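You operate a simulated robot arm through the tools that you are given. There is no shell and no other tool. Be economical: measure what you need, move in short steps, check, and stop when the job is done.

You are at the controls of a simulated two-armed robot. One attempt, no reset.

TASK
Pick up the jar from the loading bed with one hand, pass it to the other hand and put it in the inside of the crate of brown blocks. Set down upright: jar.

The check looks at the end state, three seconds after you hand in, the way a careful person would. Anything else that was tipped, shoved, dropped, spilled or broken makes it a failure.

THE ROBOT
Two 6-joint arms with two-finger parallel grippers on one trunk, on a base that drives. Base frame: it is fixed to the floor where the robot stands at the start and does not move with it; the origin is under the middle of the robot, x ahead of it, y to its left, z up. Lengths are in mm, angles in degrees, forces in N, time in s.
The left shoulder is at the start at [280, 185, 1030], the right one opposite. With the tool pointing down near the work surface each hand reaches from about 560 to 940 mm from the robot's upright axis, wherever it stands, measured 20 degrees to its own side. Places, roughly: inside of the crate of brown blocks [1000, 2300, 600]. Payload 1.57 kg a hand.
Tool frame (each hand has its own): the origin (TCP) lies between the finger pads and is the grasp point; the fingertips stand 30 mm ahead of it; z points along the fingers, y is the line along which they close. Largest opening 80 mm; finger width 17, thickness 12; the body of the gripper, 40 by 82 mm, starts 80 mm behind the TCP.
Orientation is that of the tool frame in the base frame, as a unit quaternion [w, x, y, z]. With the fingers straight down and closing along the base's y, the tool's x points along the base's -x, its y along +y and its z along -z.

THE INTERFACE
- The arms move only by the tool move_arm. It takes "left_commands", "right_commands" or both (then of equal length, played together; a hand with none holds still); each is a list of rows, each a list of 2 entries, a list of its own where there are three numbers: the shift along the tool's x, y, z in mm, then the turn, a rotation vector about the tool's x, y, z in degrees. In form: [[[tx, ty, tz], [rx, ry, rz]], ...]. A call has 1 to 20 rows; each row shifts and turns the commanded pose from where the row before left it, along the tool's axes as they then stand. "left_fingers" and "right_fingers" are, for a hand that has rows, the gripper command, from -1 (shut) to 1 (fully open), values between in proportion, set as the call begins (left out, the last holds). Rows are played at 5 a second. More than 50 mm and 8.6 degrees between two rows, or a gripper value outside its range, and nothing of the call is played. A pose out of reach is approached as far as the arm can. The call stops where the force on the tool passes 40 N (or 10 N more than at its start, if that is more) or the arm is blocked; 0.2 s more then pass. The fingers move at their own pace (about 153 mm/s each) and stop on an object; they squeeze with about 34 N. The grip force told is the motor's: it shows also when the fingers shut on nothing. Time passes only in rows, and 0.2 s behind the last, so rows that do not move let the fingers close. It gives the time, the measured TCP pose, the force on the tool (base axes), the opening and the grip force at its end, in the units of the frame above (readings bear some noise), with the torque about the TCP (base axes, N m) and any sound that the robot's microphone picked up.
- Cameras (640 x 400 px; columns grow to the right, rows downward): "scene" is now at [243.5, 6.2, 1476]; the picture's right is [0.06, -1.00, 0.00], its down [-0.68, -0.04, -0.73] and it looks along [0.73, 0.05, -0.68] (base axes); focal length 268 px, centre (320, 200). "left" rides on the left gripper at [72, 7, -122] in its tool frame; the picture's right is [-0.09, 1.00, 0.00], its down [-0.84, -0.08, -0.54] and it looks along [-0.54, -0.05, 0.84] (tool axes); focal length 238 px, centre (320, 200). "right" rides on the right gripper at [72, -7, -122] in its tool frame; the picture's right is [0.09, 1.00, 0.00], its down [-0.84, 0.08, -0.54] and it looks along [-0.54, 0.05, 0.84] (tool axes); focal length 238 px, centre (320, 200). There is no depth. A picture from a camera that has moved, and an enlarged one, comes with that camera's place and axes in the base frame and with its lens.
- snapshot(camera): a new picture of that camera. It takes no simulated time.
- raise_lower(by): slides the trunk up (or, below 0, down) by that many mm; the arms and the scene camera ride with it, the base frame stays. It gives what a move gives, with no picture.
- drive_base(legs): drives the robot by 1 to 6 legs, each [ahead, turn to the left] in mm and degrees, along the robot's own axes; the way and the turn of a leg run together, so that a leg with both is an arc; at most 1500 mm and 180 degrees a leg. The arms and the cameras ride along, it lands a little off, and it stops where it bumps. It gives what a move gives.
- pan_tilt(pan, tilt): turns the head with the scene camera to pan (to the left, within 86 degrees either way) and tilt (down, from -29 to 69), counted from straight ahead of the robot. It gives what a move gives.
- close_up(camera, box): a new picture of the part [left, top, right, bottom] of that camera's present view, enlarged. It takes no simulated time.
- hand_in(): hands the job in; it is judged then, once.

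Work in short steps. Places have to be worked out from the pictures, the camera data and where the tool is seen: move nearer, look again, correct. Check each grasp and each placing, and mend what went wrong. You have 120 turns and 108 pictures in all, those below and enlarged ones among them. Open the grippers and draw the arms clear of the work before you hand the job in, unless the task says otherwise; then end with one line.

The tools are called after ">>>" by a JSON object that holds its "api" and its "payload". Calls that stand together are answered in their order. move_arm: Moves the arms, as the interface text tells. Its arguments: {"type":"object","properties":{"left_commands":{"type":"array","items":{"type":"array"}},"left_fingers":{"type":"number"},"right_commands":{"type":"array","items":{"type":"array"}},"right_fingers":{"type":"number"}},"required":[]} The other tools are called the same way: raise_lower (by) slides the trunk up or down; drive_base (legs) drives the base; pan_tilt (pan, tilt) turns the head that bears the scene camera; snapshot (camera) takes a picture; close_up (camera, box) takes an enlarged picture of a part of a camera's view; hand_in () hands the job in.

At the start:

```text
time_s: 0.0
left_eef_pos: [578.1, 192.5, 1110.6]
left_tcp_rot: [0.0, 0.0, 1.0, 0.0]
left_contact_force: [-0.8, 0.4, -0.4]
left_ft_torque: [0.04, 0.0, 0.01]
left_opening: 79.7
left_grasp_force: 0.2
right_eef_pos: [551.1, -225.9, 1155.9]
right_tcp_rot: [0.0, 0.0, 1.0, 0.0]
right_contact_force: [-0.9, -0.3, 0.0]
right_ft_torque: [-0.02, 0.01, 0.02]
right_opening: 80.2
right_grasp_force: 0.0
trunk travel left (down, up): [-725.0, 265.0]
robot x, y, heading: [1.0, -0.1, -0.2]
head pan, tilt: [3.6, 42.7]
```

scene: 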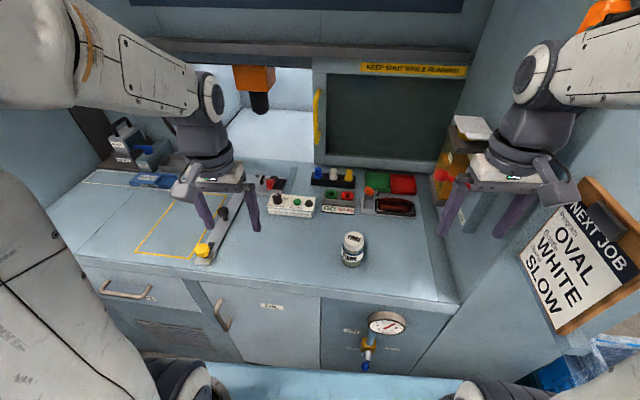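
right: 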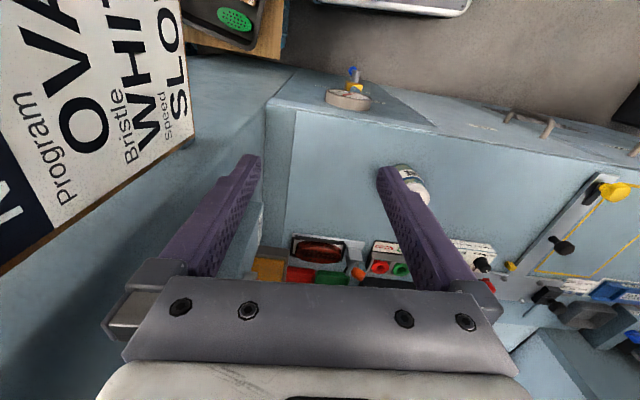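
left: 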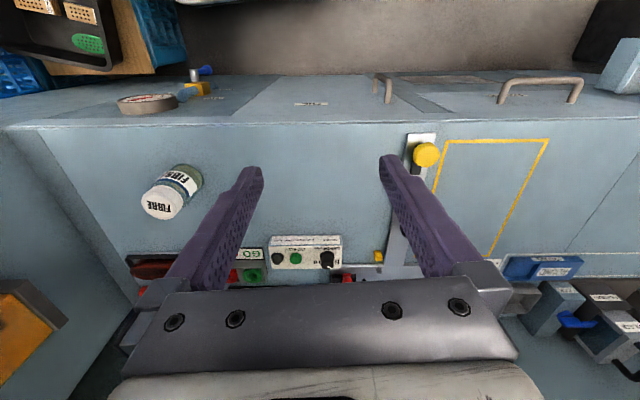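

The jar stands at about [673, -44], lid near z 949 and the bed near z 865. I'll look at the jar up close, then pan toward the crate.

>>> {"api": "close_up", "payload": {"camera": "scene", "box": [240, 140, 460, 290]}}

>>> {"api": "close_up", "payload": {"camera": "left", "box": [100, 120, 260, 260]}}

>>> {"api": "pan_tilt", "payload": {"pan": 70, "tilt": 25}}

>>> {"api": "snapshot", "payload": {"camera": "scene"}}

```text
2.67 times, centred on (350, 215) of scene
camera zoom: at [243.5, 6.2, 1476.0], right [0.06, -1.0, 0.0], down [-0.68, -0.04, -0.73], along [0.73, 0.05, -0.68], focal length 716 px, centre (240, 160)
```

zoom: 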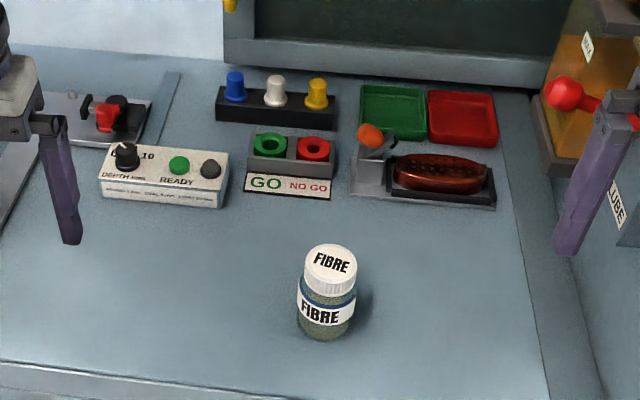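

```text
2.86 times, centred on (180, 190) of left
camera zoom: at [506.6, 199.6, 1231.9], right [0.09, 1.0, 0.0], down [0.84, -0.08, 0.54], along [0.54, -0.05, -0.84], focal length 681 px, centre (720, 229)
```

zoom: 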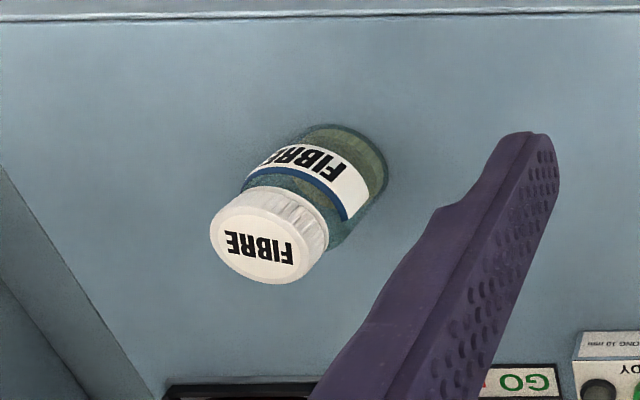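

```text
time_s: 1.4
left_eef_pos: [577.8, 193.0, 1111.6]
left_tcp_rot: [0.0, -0.001, 1.0, 0.0]
left_contact_force: [0.2, -0.5, 0.2]
left_ft_torque: [0.01, 0.02, 0.02]
left_opening: 80.1
left_grasp_force: 0.0
right_eef_pos: [550.0, -225.9, 1155.9]
right_tcp_rot: [0.0, 0.0, 1.0, 0.0]
right_contact_force: [-0.1, 1.0, -0.9]
right_ft_torque: [-0.01, 0.0, -0.03]
right_opening: 79.7
right_grasp_force: 0.1
trunk travel left (down, up): [-725.0, 265.0]
robot x, y, heading: [-0.5, 1.0, -0.1]
head pan, tilt: [70.0, 25.0]
```

```text
102 pictures are left
camera scene: at [192.2, 87.5, 1503.3], right [0.94, -0.34, 0.0], down [-0.14, -0.4, -0.91], along [0.31, 0.85, -0.42], focal length 268 px, centre (320, 200)
```

scene: 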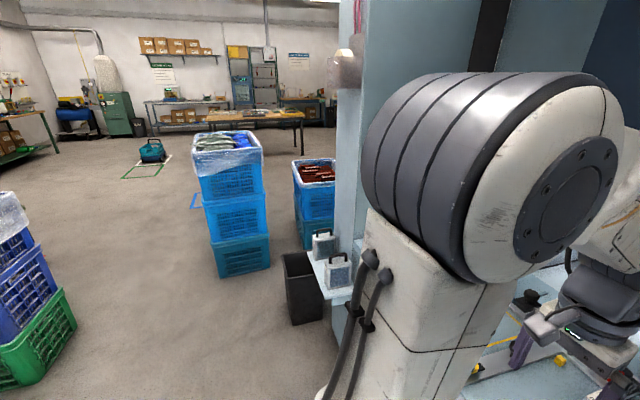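

The brown-block crate is the blue stack behind the machine's left side, with a taller stack to its left. For the pass, the right hand will take the jar low on a pitched approach. The left hand then takes it from above. I'll back up a little for wrist room and look ahead again.

>>> {"api": "drive_base", "payload": {"legs": [[-120, 0]]}}

>>> {"api": "pan_tilt", "payload": {"pan": 0, "tilt": 40}}

>>> {"api": "move_arm", "payload": {"right_commands": [[[0, 0, 0], [0, 0, -7.5]], [[0, 0, 0], [0, 0, -7.5]], [[0, 0, 0], [0, 0, -7.5]], [[0, 0, 0], [0, 0, -7.5]], [[0, 0, 0], [0, -7.5, 0]], [[0, 0, 0], [0, -7.5, 0]], [[0, 0, 0], [0, -7.5, 0]], [[0, 0, 0], [0, -7.5, 0]], [[0, 0, 0], [0, -7.5, 0]], [[0, 0, 0], [0, -7.5, 0]], [[0, 0, 0], [0, -7.5, 0]], [[0, 0, 0], [0, -7.5, 0]]], "right_fingers": 1}}

>>> {"api": "snapshot", "payload": {"camera": "scene"}}

```text
time_s: 2.6
left_eef_pos: [462.0, 192.9, 1110.6]
left_tcp_rot: [0.0, 0.0, 1.0, -0.001]
left_contact_force: [0.2, -0.2, -0.4]
left_ft_torque: [0.01, 0.01, -0.01]
left_opening: 80.0
left_grasp_force: 0.1
right_eef_pos: [436.3, -227.2, 1155.7]
right_tcp_rot: [0.0, -0.001, 1.0, 0.0]
right_contact_force: [0.1, 0.4, -0.8]
right_ft_torque: [-0.02, 0.02, 0.0]
right_opening: 80.0
right_grasp_force: 0.0
trunk travel left (down, up): [-725.0, 265.0]
robot x, y, heading: [-117.1, -0.4, -0.0]
head pan, tilt: [70.0, 25.0]
```

```text
time_s: 4.0
left_eef_pos: [462.3, 193.4, 1110.5]
left_tcp_rot: [0.0, 0.0, 1.0, 0.0]
left_contact_force: [-0.2, -0.4, -0.8]
left_ft_torque: [-0.02, -0.01, 0.02]
left_opening: 80.0
left_grasp_force: 0.1
right_eef_pos: [435.2, -225.8, 1156.6]
right_tcp_rot: [0.0, 0.0, 1.0, 0.0]
right_contact_force: [-0.1, 0.0, 0.6]
right_ft_torque: [0.01, 0.03, 0.01]
right_opening: 79.8
right_grasp_force: 0.0
trunk travel left (down, up): [-725.0, 265.0]
robot x, y, heading: [-119.5, 0.5, 0.2]
head pan, tilt: [0.0, 40.0]
```

```text
time_s: 6.2
left_eef_pos: [470.4, 249.7, 1117.0]
left_tcp_rot: [0.013, -0.05, 0.999, 0.013]
left_contact_force: [1.3, -1.9, 2.9]
left_ft_torque: [0.13, 0.06, 0.02]
left_opening: 80.2
left_grasp_force: 0.1
right_eef_pos: [498.3, -170.7, 1155.5]
right_tcp_rot: [0.366, -0.298, 0.873, 0.12]
right_contact_force: [-6.5, 13.1, -10.5]
right_ft_torque: [-0.42, -1.09, -1.12]
right_opening: 80.2
right_grasp_force: 0.1
right hand out of reach, approached as far as the arm can: row 8, 9
trunk travel left (down, up): [-725.0, 265.0]
robot x, y, heading: [-68.9, 7.7, 11.1]
head pan, tilt: [0.0, 40.0]
heard: click, click
stopped in row 10 (right hand): the arm was blocked; the commanded pose is now the measured one
```

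```text
101 pictures are left
camera scene: at [155.9, 130.3, 1484.0], right [0.19, -0.98, 0.05], down [-0.62, -0.16, -0.77], along [0.76, 0.12, -0.64], focal length 268 px, centre (320, 200)
```

scene: 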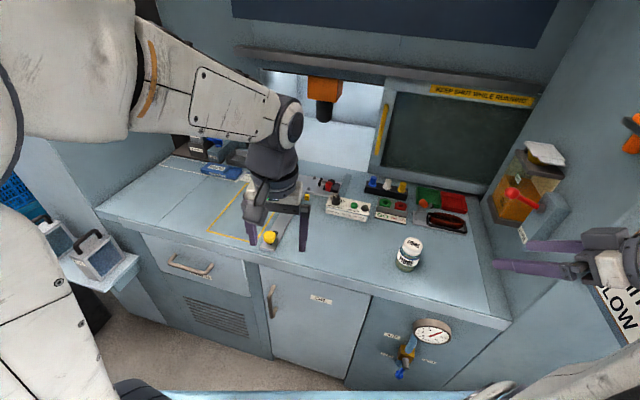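

The right arm got blocked and pushed the base by 11°. I'll look at what is around the right arm before I relieve it.

>>> {"api": "pan_tilt", "payload": {"pan": -50, "tilt": 40}}

>>> {"api": "snapshot", "payload": {"camera": "scene"}}

>>> {"api": "snapshot", "payload": {"camera": "right"}}

```text
time_s: 7.4
left_eef_pos: [538.5, 201.2, 1114.3]
left_tcp_rot: [0.009, -0.017, 1.0, 0.014]
left_contact_force: [-0.1, 0.5, 1.3]
left_ft_torque: [-0.07, 0.0, -0.02]
left_opening: 80.0
left_grasp_force: 0.0
right_eef_pos: [556.1, -184.1, 1164.2]
right_tcp_rot: [0.356, -0.318, 0.872, 0.106]
right_contact_force: [4.3, 13.5, -4.8]
right_ft_torque: [-0.81, -0.04, -0.69]
right_opening: 79.8
right_grasp_force: 0.0
trunk travel left (down, up): [-725.0, 265.0]
robot x, y, heading: [-14.9, 21.3, 18.9]
head pan, tilt: [-50.0, 40.0]
```

```text
100 pictures are left
camera scene: at [183.2, 109.4, 1490.2], right [-0.52, -0.85, 0.04], down [-0.54, 0.29, -0.79], along [0.67, -0.43, -0.61], focal length 268 px, centre (320, 200)
```

scene: 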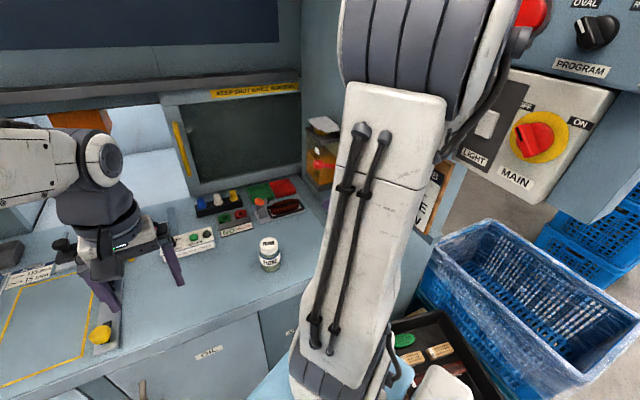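

```text
99 pictures are left
camera right: at [452.9, -274.5, 1204.1], right [-0.68, 0.73, -0.11], down [0.11, 0.24, 0.97], along [0.73, 0.64, -0.24], focal length 238 px, centre (320, 200)
```

right: 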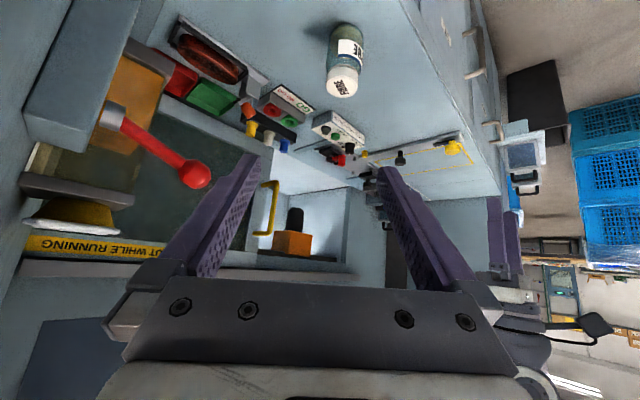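

The wrist is folded too near the shoulder and the base is still drifting. I'll relieve it by unpitching the right hand while extending it forward.

>>> {"api": "move_arm", "payload": {"right_commands": [[[0, 0, 20], [0, 7.5, 0]], [[0, 0, 20], [0, 7.5, 0]], [[0, 0, 10], [0, 7.5, 0]], [[-10, 0, 0], [0, 7.5, 0]], [[-10, 0, 0], [0, 7.5, 0]]]}}

>>> {"api": "snapshot", "payload": {"camera": "scene"}}

```text
time_s: 7.7
left_eef_pos: [565.8, 143.7, 1097.2]
left_tcp_rot: [-0.002, -0.012, 0.999, 0.045]
left_contact_force: [7.6, 12.4, 4.5]
left_ft_torque: [-1.42, 0.68, 0.07]
left_opening: 80.0
left_grasp_force: 0.1
right_eef_pos: [579.4, -196.7, 1164.0]
right_tcp_rot: [0.353, -0.327, 0.856, 0.188]
right_contact_force: [-16.6, 53.1, 15.0]
right_ft_torque: [-3.74, -0.12, -3.87]
right_opening: 79.9
right_grasp_force: 0.0
trunk travel left (down, up): [-725.0, 265.0]
robot x, y, heading: [0.9, 31.6, 22.2]
head pan, tilt: [-50.0, 40.0]
stopped in row 1 (left hand): the arm was blocked; the commanded pose is now the measured one
```

```text
98 pictures are left
camera scene: at [194.7, 128.3, 1490.2], right [-0.47, -0.88, 0.04], down [-0.55, 0.26, -0.79], along [0.69, -0.39, -0.61], focal length 268 px, centre (320, 200)
```

scene: 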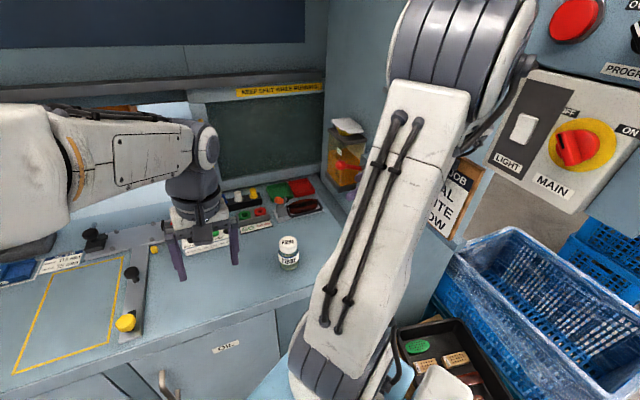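

Forces are still building, so I need to see what the right elbow is touching. I'll pan further right.

>>> {"api": "pan_tilt", "payload": {"pan": -80, "tilt": 30}}

>>> {"api": "snapshot", "payload": {"camera": "scene"}}

>>> {"api": "snapshot", "payload": {"camera": "left"}}

>>> {"api": "snapshot", "payload": {"camera": "right"}}

```text
time_s: 8.6
left_eef_pos: [589.3, 156.8, 1092.6]
left_tcp_rot: [-0.012, -0.008, 0.999, 0.046]
left_contact_force: [0.8, 0.5, 0.7]
left_ft_torque: [-0.03, 0.01, -0.01]
left_opening: 79.9
left_grasp_force: 0.1
right_eef_pos: [626.9, -209.5, 1140.9]
right_tcp_rot: [0.337, -0.316, 0.877, 0.13]
right_contact_force: [25.6, 149.4, 39.8]
right_ft_torque: [-10.36, 5.25, -13.08]
right_opening: 79.9
right_grasp_force: 0.0
trunk travel left (down, up): [-725.0, 265.0]
robot x, y, heading: [23.4, 45.8, 27.1]
head pan, tilt: [-80.0, 30.0]
```

```text
97 pictures are left
camera scene: at [193.4, 115.9, 1504.6], right [-0.79, -0.61, 0.01], down [-0.29, 0.36, -0.89], along [0.54, -0.71, -0.46], focal length 268 px, centre (320, 200)
```

scene: 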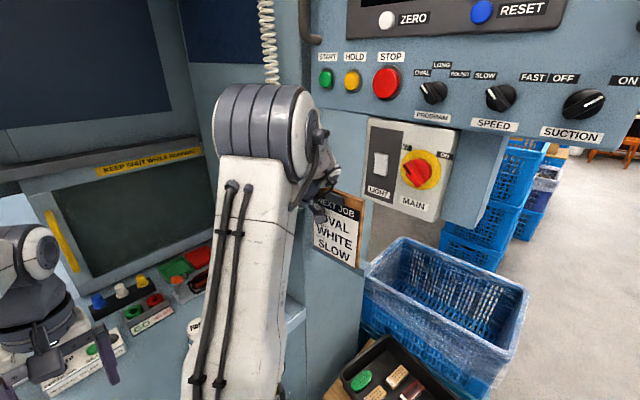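

```text
96 pictures are left
camera left: at [520.9, 150.9, 1214.5], right [0.08, 0.99, 0.09], down [0.85, -0.11, 0.51], along [0.52, 0.03, -0.85], focal length 238 px, centre (320, 200)
```

left: 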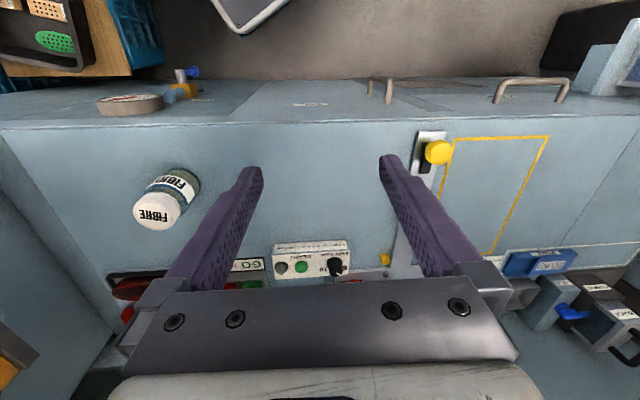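

```text
95 pictures are left
camera right: at [526.1, -302.9, 1182.9], right [-0.69, 0.72, -0.05], down [0.15, 0.21, 0.97], along [0.71, 0.66, -0.26], focal length 238 px, centre (320, 200)
```

right: 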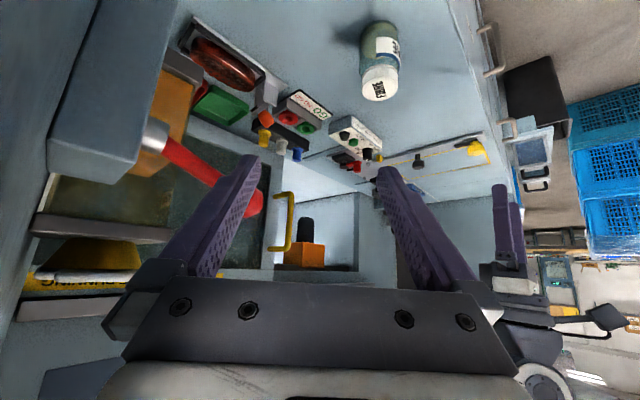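

The 149 N in +y means the right gripper body is pressed against the wall on the right. I'll move the right hand straight to +y, away from it.

>>> {"api": "move_arm", "payload": {"right_commands": [[[-11.7, 19.2, 11], [0, 0, 0]], [[-11.7, 19.2, 11], [0, 0, 0]], [[-11.7, 19.2, 11], [0, 0, 0]], [[-11.7, 19.2, 11], [0, 0, 0]]]}}

>>> {"api": "snapshot", "payload": {"camera": "scene"}}

```text
time_s: 9.0
left_eef_pos: [577.8, 176.8, 1083.7]
left_tcp_rot: [-0.045, -0.02, 0.995, 0.083]
left_contact_force: [-2.2, 7.7, 9.8]
left_ft_torque: [-0.96, -0.29, 0.05]
left_opening: 79.7
left_grasp_force: 0.0
right_eef_pos: [647.5, -194.8, 1134.4]
right_tcp_rot: [0.336, -0.32, 0.876, 0.131]
right_contact_force: [-2.8, 3.5, -0.6]
right_ft_torque: [-0.18, -0.21, -0.27]
right_opening: 80.1
right_grasp_force: 0.0
trunk travel left (down, up): [-725.0, 265.0]
robot x, y, heading: [48.4, 60.7, 32.7]
head pan, tilt: [-80.0, 30.0]
stopped in row 1 (left hand): the arm was blocked; the commanded pose is now the measured one
```

```text
94 pictures are left
camera scene: at [179.2, 172.2, 1509.9], right [-0.73, -0.68, 0.01], down [-0.3, 0.31, -0.9], along [0.61, -0.67, -0.43], focal length 268 px, centre (320, 200)
```

scene: 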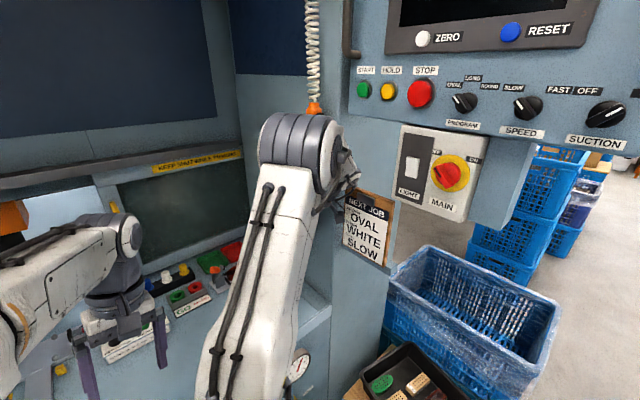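

The hand's force is gone. I'll check whether the base is still drifting.

>>> {"api": "pan_tilt", "payload": {"pan": -60, "tilt": 35}}

>>> {"api": "pan_tilt", "payload": {"pan": -45, "tilt": 35}}

>>> {"api": "snapshot", "payload": {"camera": "scene"}}

```text
time_s: 9.8
left_eef_pos: [584.8, 172.9, 1072.9]
left_tcp_rot: [-0.051, 0.0, 0.995, 0.09]
left_contact_force: [1.0, 0.3, 0.7]
left_ft_torque: [-0.02, -0.01, 0.04]
left_opening: 80.2
left_grasp_force: 0.1
right_eef_pos: [654.6, -190.7, 1129.6]
right_tcp_rot: [0.322, -0.301, 0.886, 0.144]
right_contact_force: [-78.9, -57.9, -9.9]
right_ft_torque: [-0.03, 0.96, -4.73]
right_opening: 76.9
right_grasp_force: 0.1
trunk travel left (down, up): [-725.0, 265.0]
robot x, y, heading: [64.3, 74.4, 36.5]
head pan, tilt: [-60.0, 35.0]
```

```text
time_s: 10.6
left_eef_pos: [585.1, 173.9, 1073.7]
left_tcp_rot: [-0.052, 0.0, 0.995, 0.089]
left_contact_force: [-0.8, 0.0, -0.5]
left_ft_torque: [0.0, -0.02, -0.02]
left_opening: 79.8
left_grasp_force: 0.0
right_eef_pos: [654.5, -189.6, 1130.6]
right_tcp_rot: [0.326, -0.299, 0.885, 0.146]
right_contact_force: [-63.5, -46.1, -12.2]
right_ft_torque: [0.15, 0.73, -3.88]
right_opening: 77.6
right_grasp_force: 0.0
trunk travel left (down, up): [-725.0, 265.0]
robot x, y, heading: [64.1, 74.0, 36.8]
head pan, tilt: [-45.0, 35.0]
```

```text
93 pictures are left
camera scene: at [212.1, 247.7, 1499.4], right [-0.14, -0.99, 0.05], down [-0.53, 0.03, -0.85], along [0.84, -0.15, -0.53], focal length 268 px, centre (320, 200)
```

scene: 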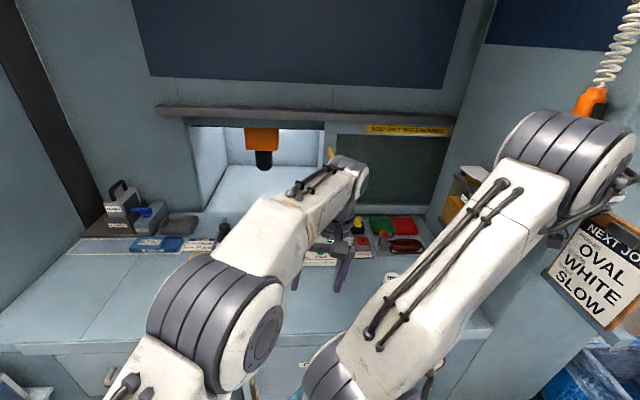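

The base is at rest now, but one right finger is being pushed. I'll look through the right camera.

>>> {"api": "snapshot", "payload": {"camera": "right"}}

```text
92 pictures are left
camera right: at [554.3, -281.4, 1173.9], right [-0.68, 0.74, 0.0], down [0.2, 0.18, 0.96], along [0.71, 0.65, -0.27], focal length 238 px, centre (320, 200)
```

right: 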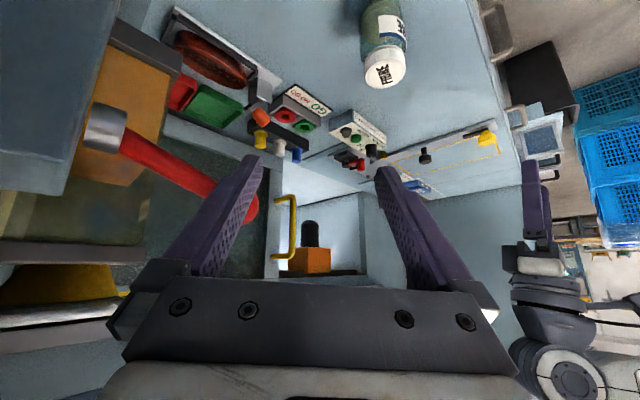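

The finger rests against the red lever's ball. I'll back off along tool -z/+x in small steps, easing toward +y.

>>> {"api": "move_arm", "payload": {"right_commands": [[[8, 0, -12], [0, 0, 0]], [[4, 6, -12], [0, 0, 0]], [[0, 12, -10], [0, 0, 0]]]}}

>>> {"api": "snapshot", "payload": {"camera": "right"}}

```text
time_s: 10.9
left_eef_pos: [546.9, 220.9, 1098.8]
left_tcp_rot: [-0.06, -0.012, 0.993, 0.103]
left_contact_force: [-8.2, 2.2, -12.3]
left_ft_torque: [0.12, -0.62, -0.12]
left_opening: 79.9
left_grasp_force: 0.1
right_eef_pos: [674.6, -136.7, 1120.9]
right_tcp_rot: [0.311, -0.282, 0.882, 0.216]
right_contact_force: [3.8, 10.2, 4.3]
right_ft_torque: [-0.98, 0.48, -0.19]
right_opening: 80.0
right_grasp_force: 0.1
trunk travel left (down, up): [-725.0, 265.0]
robot x, y, heading: [84.6, 92.0, 42.6]
head pan, tilt: [-45.0, 35.0]
stopped in row 1 (left hand): the arm was blocked; the commanded pose is now the measured one
```

```text
91 pictures are left
camera right: at [578.2, -235.3, 1159.5], right [-0.69, 0.71, 0.14], down [0.26, 0.06, 0.96], along [0.68, 0.7, -0.23], focal length 238 px, centre (320, 200)
```

right: 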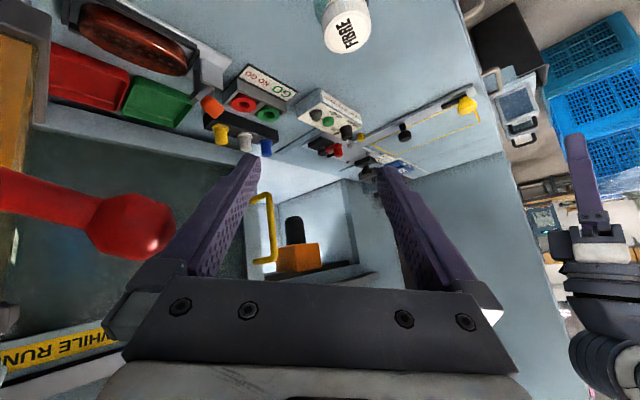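

The hand is clear of the lever. The base still twists when the arm moves, so I'll turn left a little to swing the right arm away from the wall, and see whether the base obeys.

>>> {"api": "drive_base", "payload": {"legs": [[0, 10]]}}

>>> {"api": "snapshot", "payload": {"camera": "scene"}}

```text
time_s: 11.6
left_eef_pos: [572.5, 198.0, 1102.8]
left_tcp_rot: [-0.026, -0.025, 0.995, 0.089]
left_contact_force: [-0.4, -1.1, -0.8]
left_ft_torque: [0.12, -0.02, 0.0]
left_opening: 79.9
left_grasp_force: 0.1
right_eef_pos: [754.3, -103.8, 1036.9]
right_tcp_rot: [0.247, -0.248, 0.858, 0.376]
right_contact_force: [-1.6, 4.2, -6.3]
right_ft_torque: [0.26, -0.21, -0.23]
right_opening: 79.9
right_grasp_force: 0.1
trunk travel left (down, up): [-725.0, 265.0]
robot x, y, heading: [93.4, 116.0, 48.2]
head pan, tilt: [-45.0, 35.0]
stopped in leg 1: the robot was blocked; the commanded pose is now the measured one
```

```text
90 pictures are left
camera scene: at [223.7, 296.5, 1500.0], right [0.06, -1.0, 0.04], down [-0.53, -0.07, -0.84], along [0.84, 0.03, -0.54], focal length 268 px, centre (320, 200)
```

scene: 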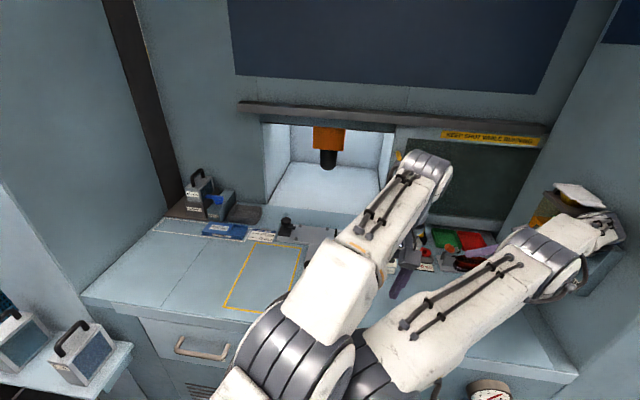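

The left arm held its place while the base turned, so the arms are now close together. I'll look lower and from both hand cameras before untangling.

>>> {"api": "pan_tilt", "payload": {"pan": -45, "tilt": 65}}

>>> {"api": "snapshot", "payload": {"camera": "scene"}}

>>> {"api": "snapshot", "payload": {"camera": "right"}}

>>> {"api": "snapshot", "payload": {"camera": "left"}}

```text
time_s: 12.6
left_eef_pos: [556.0, 201.4, 1102.8]
left_tcp_rot: [-0.066, -0.015, 0.991, 0.114]
left_contact_force: [0.0, 0.6, 0.4]
left_ft_torque: [-0.01, -0.04, -0.01]
left_opening: 80.1
left_grasp_force: 0.1
right_eef_pos: [758.0, -105.1, 1036.5]
right_tcp_rot: [0.245, -0.253, 0.857, 0.377]
right_contact_force: [-37.6, -7.9, 9.5]
right_ft_torque: [-0.78, -1.31, -4.16]
right_opening: 80.0
right_grasp_force: 0.0
trunk travel left (down, up): [-725.0, 265.0]
robot x, y, heading: [92.5, 108.1, 47.4]
head pan, tilt: [-45.0, 65.0]
```

```text
89 pictures are left
camera scene: at [201.9, 289.7, 1456.1], right [0.04, -1.0, 0.04], down [-0.89, -0.06, -0.46], along [0.46, -0.02, -0.89], focal length 268 px, centre (320, 200)
```

scene: 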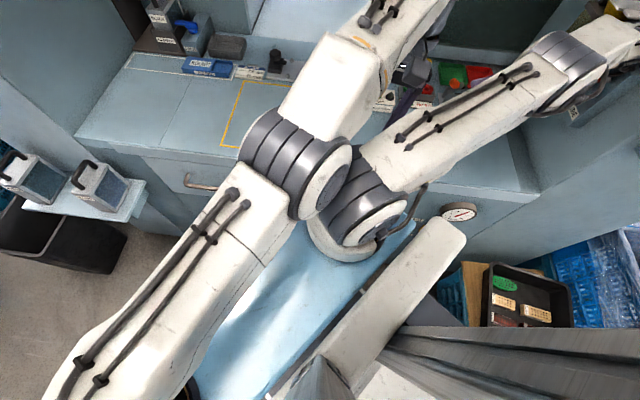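

```text
88 pictures are left
camera right: at [679.0, -221.4, 1063.8], right [-0.68, 0.56, 0.47], down [0.46, -0.16, 0.87], along [0.57, 0.81, -0.15], focal length 238 px, centre (320, 200)
```

right: 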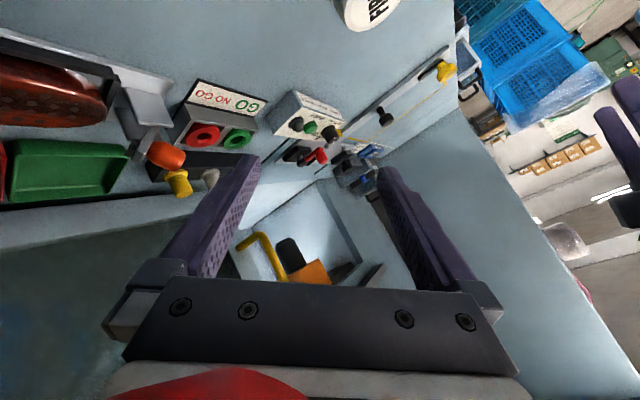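

```text
87 pictures are left
camera left: at [502.5, 175.4, 1229.5], right [0.07, 0.97, 0.22], down [0.9, -0.16, 0.4], along [0.42, 0.17, -0.89], focal length 238 px, centre (320, 200)
```

left: 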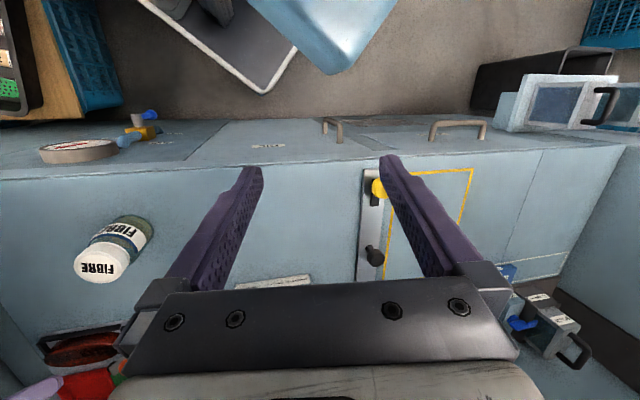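

Both elbows touch each other, and the lever ball is against the right gripper body. The jar is still upright. I'll free the arms by moving the left hand out to the left over the empty bed.

>>> {"api": "move_arm", "payload": {"left_commands": [[[0, 40, 0], [0, 0, 0]], [[0, 40, 0], [0, 0, 0]], [[0, 40, 0], [0, 0, 0]], [[0, 40, 0], [0, 0, 0]], [[0, 40, 0], [0, 0, 0]], [[0, 40, 0], [0, 0, 0]]]}}

>>> {"api": "snapshot", "payload": {"camera": "scene"}}

```text
time_s: 12.9
left_eef_pos: [544.9, 213.8, 1121.3]
left_tcp_rot: [-0.075, -0.015, 0.989, 0.129]
left_contact_force: [-1.2, -0.3, -0.2]
left_ft_torque: [0.06, -0.03, 0.01]
left_opening: 80.0
left_grasp_force: 0.0
right_eef_pos: [754.5, -99.4, 1049.8]
right_tcp_rot: [0.231, -0.233, 0.85, 0.413]
right_contact_force: [-7.6, -14.2, 7.8]
right_ft_torque: [-0.39, 0.13, -0.12]
right_opening: 80.0
right_grasp_force: 0.0
trunk travel left (down, up): [-725.0, 265.0]
robot x, y, heading: [90.7, 109.9, 47.3]
head pan, tilt: [-45.0, 65.0]
stopped in row 1 (left hand): the arm was blocked; the commanded pose is now the measured one
```

```text
86 pictures are left
camera scene: at [191.6, 288.1, 1459.6], right [0.04, -1.0, 0.04], down [-0.88, -0.06, -0.46], along [0.47, -0.02, -0.89], focal length 268 px, centre (320, 200)
```

scene: 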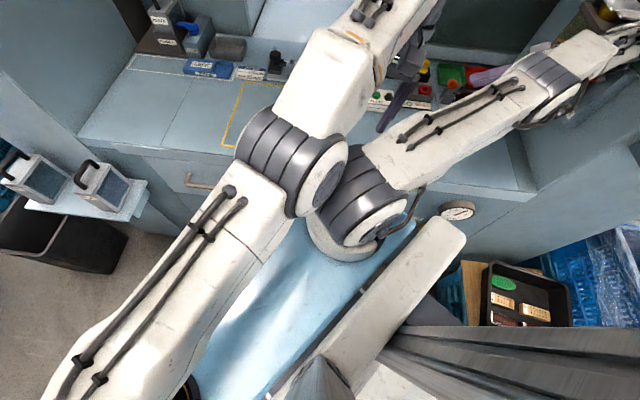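

The left arm only made about 13 mm before stopping on tracking error. I'll retry in small steps, left and up.

>>> {"api": "move_arm", "payload": {"left_commands": [[[0, 8, -8], [0, 0, 0]], [[0, 8, -8], [0, 0, 0]], [[0, 8, -8], [0, 0, 0]], [[0, 8, -8], [0, 0, 0]], [[0, 8, -8], [0, 0, 0]], [[0, 8, -8], [0, 0, 0]]]}}

>>> {"api": "snapshot", "payload": {"camera": "scene"}}

```text
time_s: 13.2
left_eef_pos: [544.2, 209.6, 1134.1]
left_tcp_rot: [-0.052, -0.01, 0.992, 0.118]
left_contact_force: [-0.9, 0.3, -3.0]
left_ft_torque: [0.03, 0.01, 0.0]
left_opening: 79.7
left_grasp_force: 0.0
right_eef_pos: [762.9, -97.7, 1050.1]
right_tcp_rot: [0.24, -0.203, 0.855, 0.413]
right_contact_force: [-4.7, -11.0, 7.0]
right_ft_torque: [-0.49, 0.27, 0.1]
right_opening: 80.3
right_grasp_force: 0.0
trunk travel left (down, up): [-725.0, 265.0]
robot x, y, heading: [89.0, 112.0, 46.8]
head pan, tilt: [-45.0, 65.0]
stopped in row 1 (left hand): the arm was blocked; the commanded pose is now the measured one
```

```text
85 pictures are left
camera scene: at [187.3, 293.1, 1458.1], right [0.03, -1.0, 0.05], down [-0.88, -0.05, -0.47], along [0.47, -0.03, -0.88], focal length 268 px, centre (320, 200)
```

scene: 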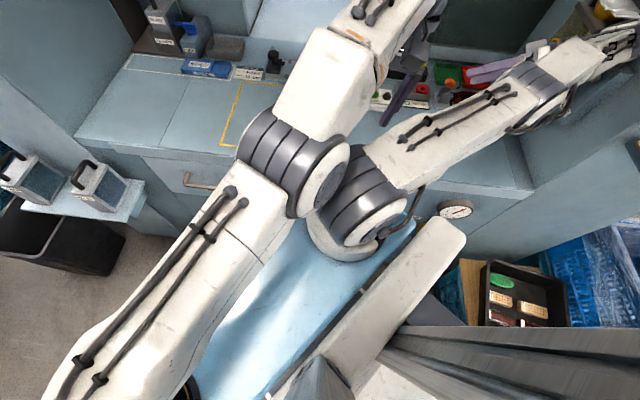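

The left elbow is pressing on the right shoulder. The upward part of the motion does get through, so I'll go straight up with the left hand.

>>> {"api": "move_arm", "payload": {"left_commands": [[[0, 0, -10], [0, 0, 0]], [[0, 0, -15], [0, 0, 0]], [[0, 0, -20], [0, 0, 0]], [[0, 0, -20], [0, 0, 0]], [[0, 0, -20], [0, 0, 0]], [[0, 0, -20], [0, 0, 0]]]}}

>>> {"api": "move_arm", "payload": {"left_commands": [[[10, 10, -5], [0, 0, 0]], [[10, 10, -5], [0, 0, 0]], [[10, 10, -5], [0, 0, 0]], [[10, 10, -5], [0, 0, 0]], [[10, 10, -5], [0, 0, 0]], [[10, 10, -5], [0, 0, 0]]]}}

>>> {"api": "snapshot", "payload": {"camera": "scene"}}

```text
time_s: 14.8
left_eef_pos: [488.3, 204.5, 1108.7]
left_tcp_rot: [-0.142, 0.022, 0.97, 0.194]
left_contact_force: [0.8, -0.4, -0.2]
left_ft_torque: [-0.02, -0.03, -0.03]
left_opening: 80.0
left_grasp_force: 0.0
left hand out of reach, approached as far as the arm can: row 1, 2, 3, 4, 5, 6
right_eef_pos: [759.3, -87.2, 1070.4]
right_tcp_rot: [0.236, -0.184, 0.833, 0.465]
right_contact_force: [-1.0, 4.0, 4.1]
right_ft_torque: [-0.53, 0.11, -0.54]
right_opening: 80.0
right_grasp_force: 0.0
trunk travel left (down, up): [-725.0, 265.0]
robot x, y, heading: [76.1, 100.8, 42.7]
head pan, tilt: [-45.0, 65.0]
stopped in row 6 (left hand): the arm was blocked; the commanded pose is now the measured one
```

```text
time_s: 16.4
left_eef_pos: [441.7, 227.4, 1154.9]
left_tcp_rot: [-0.167, 0.026, 0.96, 0.222]
left_contact_force: [8.1, 0.6, -2.0]
left_ft_torque: [0.15, 0.12, 0.57]
left_opening: 79.6
left_grasp_force: 0.0
right_eef_pos: [765.3, -80.1, 1085.2]
right_tcp_rot: [0.254, -0.161, 0.816, 0.494]
right_contact_force: [-6.8, -1.2, 3.5]
right_ft_torque: [-0.34, 0.06, -0.88]
right_opening: 80.3
right_grasp_force: 0.0
trunk travel left (down, up): [-725.0, 265.0]
robot x, y, heading: [74.6, 97.5, 40.3]
head pan, tilt: [-45.0, 65.0]
stopped in row 6 (left hand): the arm was blocked; the commanded pose is now the measured one
```

```text
84 pictures are left
camera scene: at [168.4, 298.2, 1459.7], right [-0.08, -0.99, 0.06], down [-0.88, 0.04, -0.48], along [0.47, -0.1, -0.88], focal length 268 px, centre (320, 200)
```

scene: 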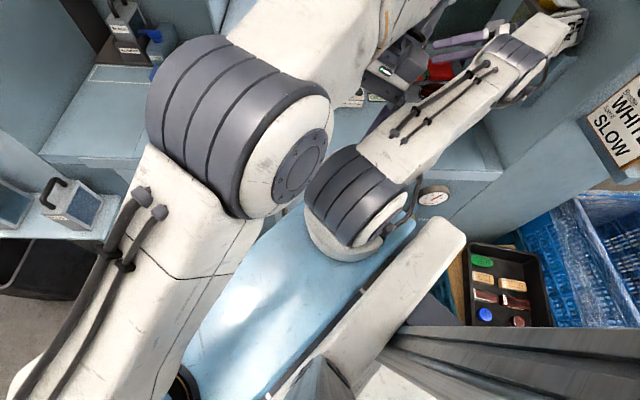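

The left elbow has lifted clear of the right shoulder. I'll continue the left hand leftward in small steps.

>>> {"api": "move_arm", "payload": {"left_commands": [[[0, 15, 0], [0, 0, 0]], [[0, 15, 0], [0, 0, 0]], [[0, 20, 0], [0, 0, 0]], [[0, 20, 0], [0, 0, 0]], [[0, 20, 0], [0, 0, 0]], [[0, 20, 0], [0, 0, 0]], [[0, 20, 0], [0, 0, 0]]]}}

>>> {"api": "snapshot", "payload": {"camera": "scene"}}

```text
time_s: 18.2
left_eef_pos: [450.4, 299.3, 1184.9]
left_tcp_rot: [-0.172, 0.048, 0.952, 0.249]
left_contact_force: [0.0, 0.1, 0.8]
left_ft_torque: [-0.08, 0.01, 0.04]
left_opening: 80.0
left_grasp_force: 0.1
left hand out of reach, approached as far as the arm can: row 1
right_eef_pos: [777.0, -73.7, 1105.3]
right_tcp_rot: [0.286, -0.141, 0.791, 0.522]
right_contact_force: [1.0, 31.4, 3.9]
right_ft_torque: [-0.7, 0.32, -2.23]
right_opening: 80.2
right_grasp_force: 0.1
trunk travel left (down, up): [-725.0, 265.0]
robot x, y, heading: [69.7, 101.4, 39.2]
head pan, tilt: [-45.0, 65.0]
stopped in row 7 (left hand): the arm was blocked; the commanded pose is now the measured one
```

```text
83 pictures are left
camera scene: at [163.8, 304.3, 1460.5], right [-0.1, -0.99, 0.07], down [-0.87, 0.06, -0.48], along [0.48, -0.11, -0.87], focal length 268 px, centre (320, 200)
```

scene: 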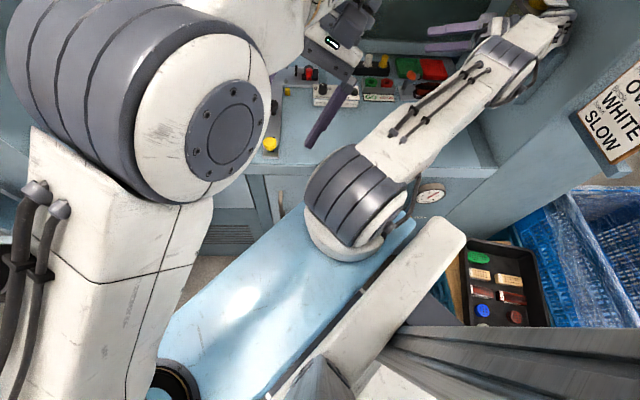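

The arms are separated. Now I'll check what the right hand touches, since it reads 31 N in +y.

>>> {"api": "snapshot", "payload": {"camera": "right"}}

>>> {"api": "close_up", "payload": {"camera": "scene", "box": [400, 0, 640, 150]}}

```text
82 pictures are left
camera right: at [683.6, -181.8, 1093.8], right [-0.59, 0.42, 0.69], down [0.46, -0.52, 0.72], along [0.66, 0.74, 0.12], focal length 238 px, centre (320, 200)
```

right: 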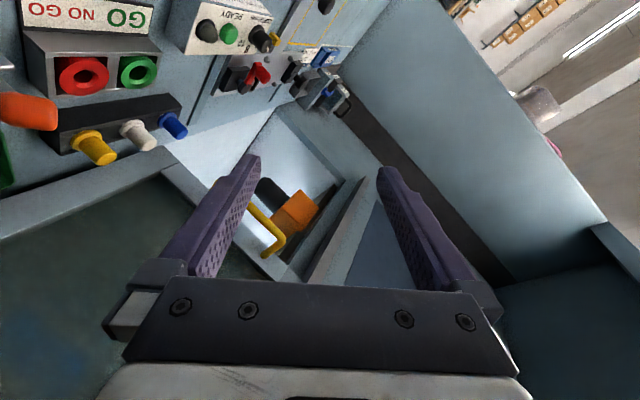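

```text
2.67 times, centred on (520, 75) of scene
camera zoom: at [163.8, 304.3, 1460.5], right [-0.1, -0.99, 0.07], down [-0.87, 0.06, -0.48], along [0.48, -0.11, -0.87], focal length 716 px, centre (-213, 533)
```

zoom: 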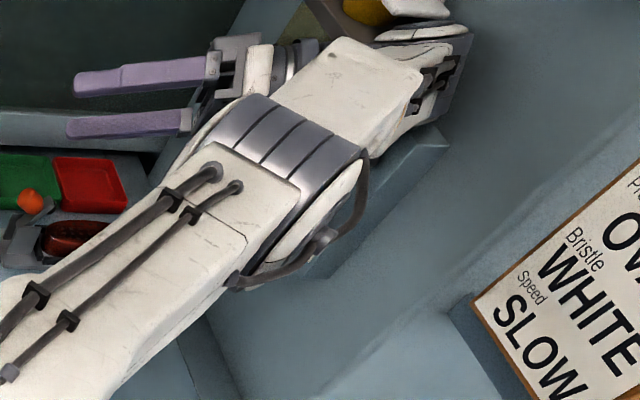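

The right wrist sits over the tank by the wall. I'll pull the hand left and a bit toward the robot (-x), slowly.

>>> {"api": "move_arm", "payload": {"right_commands": [[[4.3, 9.2, 12], [0, 0, 0]], [[4.3, 9.2, 12], [0, 0, 0]], [[4.3, 9.2, 12], [0, 0, 0]], [[4.3, 9.2, 12], [0, 0, 0]], [[4.3, 9.2, 12], [0, 0, 0]], [[4.3, 9.2, 12], [0, 0, 0]]]}}

>>> {"api": "snapshot", "payload": {"camera": "scene"}}

```text
time_s: 18.6
left_eef_pos: [457.9, 270.3, 1152.9]
left_tcp_rot: [-0.176, 0.072, 0.944, 0.27]
left_contact_force: [-0.5, -0.5, 0.5]
left_ft_torque: [-0.02, -0.04, 0.01]
left_opening: 79.9
left_grasp_force: 0.1
right_eef_pos: [782.9, -68.9, 1127.1]
right_tcp_rot: [0.311, -0.124, 0.761, 0.556]
right_contact_force: [0.3, -0.2, 0.6]
right_ft_torque: [0.0, -0.01, 0.01]
right_opening: 80.0
right_grasp_force: 0.0
trunk travel left (down, up): [-725.0, 265.0]
robot x, y, heading: [66.2, 100.4, 39.5]
head pan, tilt: [-45.0, 65.0]
stopped in row 1 (right hand): the arm was blocked; the commanded pose is now the measured one
```

```text
80 pictures are left
camera scene: at [163.8, 302.3, 1460.6], right [-0.1, -0.99, 0.07], down [-0.87, 0.06, -0.48], along [0.48, -0.11, -0.87], focal length 268 px, centre (320, 200)
```

scene: 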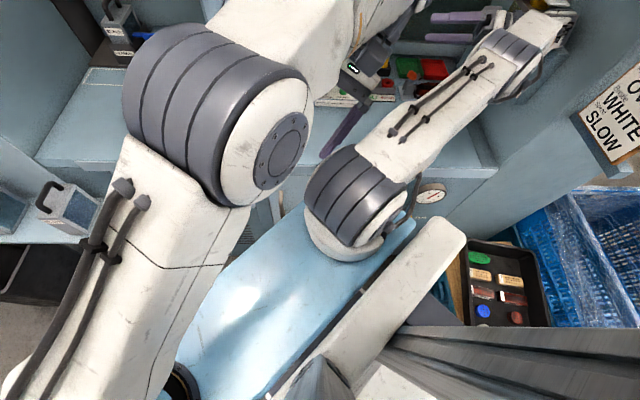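

Force is gone but the folded right arm can't move further on its own. With the elbows unjammed, a left turn of the base should carry the right wrist off the wall.

>>> {"api": "drive_base", "payload": {"legs": [[0, 12]]}}

>>> {"api": "snapshot", "payload": {"camera": "scene"}}

```text
time_s: 19.6
left_eef_pos: [455.0, 254.4, 1080.6]
left_tcp_rot: [-0.206, 0.09, 0.924, 0.308]
left_contact_force: [13.3, 21.6, 10.7]
left_ft_torque: [-0.06, -0.09, 0.22]
left_opening: 58.8
left_grasp_force: 0.1
right_eef_pos: [799.3, -47.5, 1143.2]
right_tcp_rot: [0.345, -0.093, 0.69, 0.629]
right_contact_force: [0.0, -1.3, 0.6]
right_ft_torque: [-0.04, 0.03, 0.0]
right_opening: 80.0
right_grasp_force: 0.0
trunk travel left (down, up): [-725.0, 265.0]
robot x, y, heading: [64.2, 98.7, 42.7]
head pan, tilt: [-45.0, 65.0]
stopped in leg 1: the robot was blocked; the commanded pose is now the measured one
```

```text
79 pictures are left
camera scene: at [149.7, 293.3, 1458.8], right [-0.05, -1.0, 0.06], down [-0.88, 0.01, -0.48], along [0.48, -0.08, -0.87], focal length 268 px, centre (320, 200)
```

scene: 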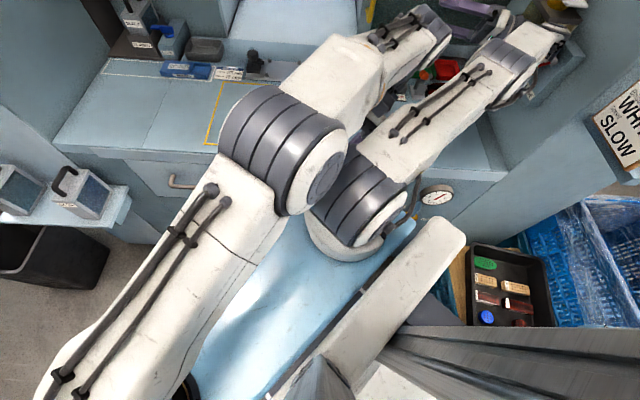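

The left arm sagged back against the right arm. I'll send the left hand up first, then continuously leftward to where its shoulder wants it.

>>> {"api": "move_arm", "payload": {"left_commands": [[[8.7, 10.6, -14.5], [0, 0, 0]], [[8.7, 10.6, -14.5], [0, 0, 0]], [[8.7, 10.6, -14.5], [0, 0, 0]], [[8.7, 10.6, -14.5], [0, 0, 0]], [[14.8, 22.4, -0.8], [0, 0, 0]], [[14.8, 22.4, -0.8], [0, 0, 0]], [[14.8, 22.4, -0.8], [0, 0, 0]], [[14.8, 22.4, -0.8], [0, 0, 0]], [[6.1, 11.8, 13.7], [0, 0, 0]], [[6.1, 11.8, 13.7], [0, 0, 0]], [[6.1, 11.8, 13.7], [0, 0, 0]], [[6.1, 11.8, 13.7], [0, 0, 0]], [[6.1, 11.8, 13.7], [0, 0, 0]]]}}

>>> {"api": "snapshot", "payload": {"camera": "scene"}}

```text
time_s: 20.0
left_eef_pos: [474.4, 253.6, 1061.1]
left_tcp_rot: [-0.191, 0.135, 0.917, 0.323]
left_contact_force: [80.7, 42.6, 12.6]
left_ft_torque: [-4.34, 1.52, 1.29]
left_opening: 51.8
left_grasp_force: 0.1
left hand out of reach, approached as far as the arm can: row 1, 2
right_eef_pos: [811.0, -52.8, 1160.9]
right_tcp_rot: [0.382, -0.074, 0.662, 0.64]
right_contact_force: [0.4, -0.6, -0.3]
right_ft_torque: [-0.01, 0.01, 0.02]
right_opening: 79.9
right_grasp_force: 0.1
trunk travel left (down, up): [-725.0, 265.0]
robot x, y, heading: [70.1, 104.6, 44.9]
head pan, tilt: [-45.0, 65.0]
stopped in row 2 (left hand): the arm was blocked; the commanded pose is now the measured one
```

```text
78 pictures are left
camera scene: at [156.5, 294.3, 1460.9], right [0.0, -1.0, 0.05], down [-0.88, -0.02, -0.48], along [0.48, -0.05, -0.88], focal length 268 px, centre (320, 200)
```

scene: 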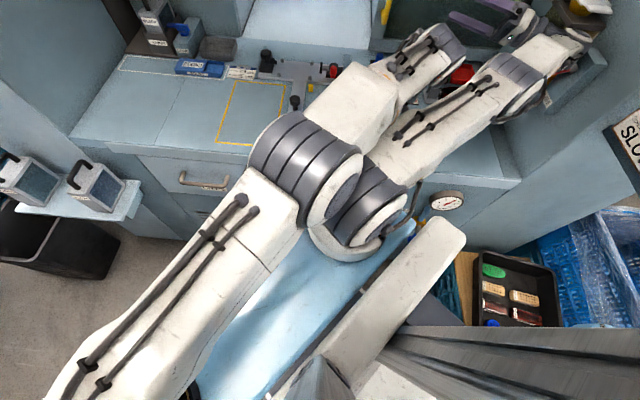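

The left hand is too close to its own shoulder (430 mm from the axis) for going up. It needs to go outward to the left, so I'll move along (+x, +y).

>>> {"api": "move_arm", "payload": {"left_commands": [[[-3.4, 17.3, 5.3], [0, 0, 0]], [[-3.4, 17.3, 5.3], [0, 0, 0]], [[-3.4, 17.3, 5.3], [0, 0, 0]], [[-3.4, 17.3, 5.3], [0, 0, 0]], [[-3.4, 17.3, 5.3], [0, 0, 0]], [[-3.4, 17.3, 5.3], [0, 0, 0]], [[-3.4, 17.3, 5.3], [0, 0, 0]], [[-3.4, 17.3, 5.3], [0, 0, 0]], [[-3.4, 17.3, 5.3], [0, 0, 0]], [[-3.4, 17.3, 5.3], [0, 0, 0]], [[-3.4, 17.3, 5.3], [0, 0, 0]], [[-3.4, 17.3, 5.3], [0, 0, 0]]]}}

>>> {"api": "snapshot", "payload": {"camera": "scene"}}

>>> {"api": "snapshot", "payload": {"camera": "left"}}

```text
time_s: 20.3
left_eef_pos: [491.4, 253.0, 1080.2]
left_tcp_rot: [-0.16, 0.183, 0.917, 0.316]
left_contact_force: [-0.6, -0.7, -0.6]
left_ft_torque: [0.06, -0.06, 0.0]
left_opening: 80.0
left_grasp_force: 0.0
left hand out of reach, approached as far as the arm can: row 1
right_eef_pos: [822.0, -56.7, 1178.9]
right_tcp_rot: [0.418, -0.046, 0.63, 0.653]
right_contact_force: [0.7, 0.2, 0.2]
right_ft_torque: [-0.02, -0.01, 0.0]
right_opening: 80.2
right_grasp_force: 0.1
trunk travel left (down, up): [-725.0, 265.0]
robot x, y, heading: [67.0, 104.1, 45.5]
head pan, tilt: [-45.0, 65.0]
stopped in row 1 (left hand): the force on the tool passed its limit at 157 N (the readings are from after the stop); the commanded pose is now the measured one
```

```text
77 pictures are left
camera scene: at [157.2, 297.4, 1460.1], right [0.01, -1.0, 0.05], down [-0.88, -0.03, -0.48], along [0.48, -0.04, -0.88], focal length 268 px, centre (320, 200)
```

scene: 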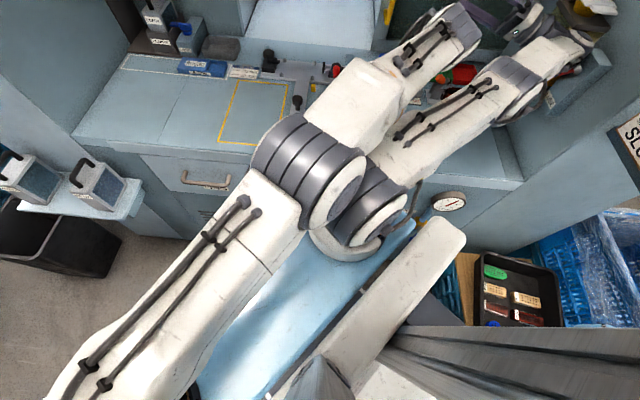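

```text
76 pictures are left
camera left: at [454.5, 196.2, 1203.8], right [0.52, 0.71, 0.48], down [0.8, -0.6, 0.02], along [0.3, 0.37, -0.88], focal length 238 px, centre (320, 200)
```

left: 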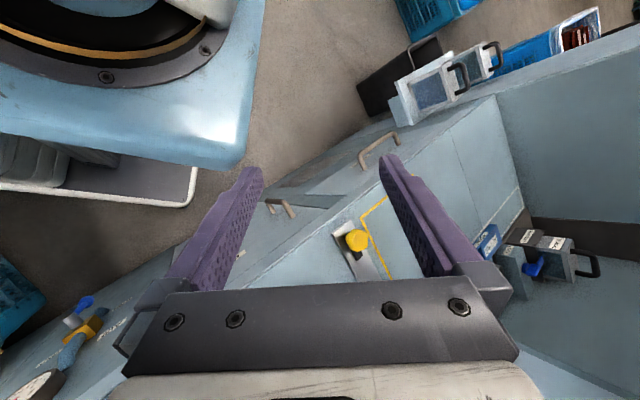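

I'll swing the left arm as a pure rotation about its own shoulder axis. That twist is constant in the tool frame, so it needs only the shoulder joint: 3° per row to the left.

>>> {"api": "move_arm", "payload": {"left_commands": [[[-4, 17.9, 10.2], [1.23, 1.56, -2.25]], [[-4, 17.9, 10.2], [1.23, 1.56, -2.25]], [[-4, 17.9, 10.2], [1.23, 1.56, -2.25]], [[-4, 17.9, 10.2], [1.23, 1.56, -2.25]], [[-4, 17.9, 10.2], [1.23, 1.56, -2.25]], [[-4, 17.9, 10.2], [1.23, 1.56, -2.25]], [[-4, 17.9, 10.2], [1.23, 1.56, -2.25]], [[-4, 17.9, 10.2], [1.23, 1.56, -2.25]], [[-4, 17.9, 10.2], [1.23, 1.56, -2.25]], [[-4, 17.9, 10.2], [1.23, 1.56, -2.25]], [[-4, 17.9, 10.2], [1.23, 1.56, -2.25]], [[-4, 17.9, 10.2], [1.23, 1.56, -2.25]]]}}

>>> {"api": "snapshot", "payload": {"camera": "scene"}}

```text
time_s: 20.7
left_eef_pos: [503.1, 259.9, 1093.8]
left_tcp_rot: [-0.143, 0.219, 0.91, 0.321]
left_contact_force: [0.1, 0.4, -0.5]
left_ft_torque: [-0.01, 0.0, -0.03]
left_opening: 79.6
left_grasp_force: 0.1
left hand out of reach, approached as far as the arm can: row 1
right_eef_pos: [830.2, -48.8, 1165.7]
right_tcp_rot: [0.428, -0.055, 0.64, 0.636]
right_contact_force: [0.0, 0.8, -0.1]
right_ft_torque: [0.04, 0.04, -0.01]
right_opening: 80.3
right_grasp_force: 0.1
trunk travel left (down, up): [-725.0, 265.0]
robot x, y, heading: [71.5, 107.2, 45.6]
head pan, tilt: [-45.0, 65.0]
stopped in row 2 (left hand): the arm was blocked; the commanded pose is now the measured one
```

```text
75 pictures are left
camera scene: at [156.3, 302.3, 1459.3], right [0.01, -1.0, 0.06], down [-0.88, -0.04, -0.48], along [0.48, -0.04, -0.88], focal length 268 px, centre (320, 200)
```

scene: 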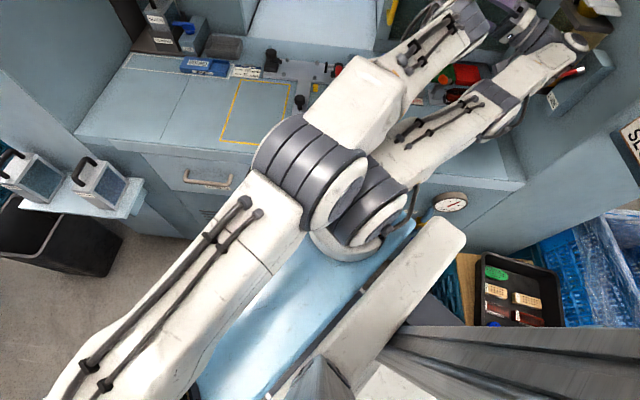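

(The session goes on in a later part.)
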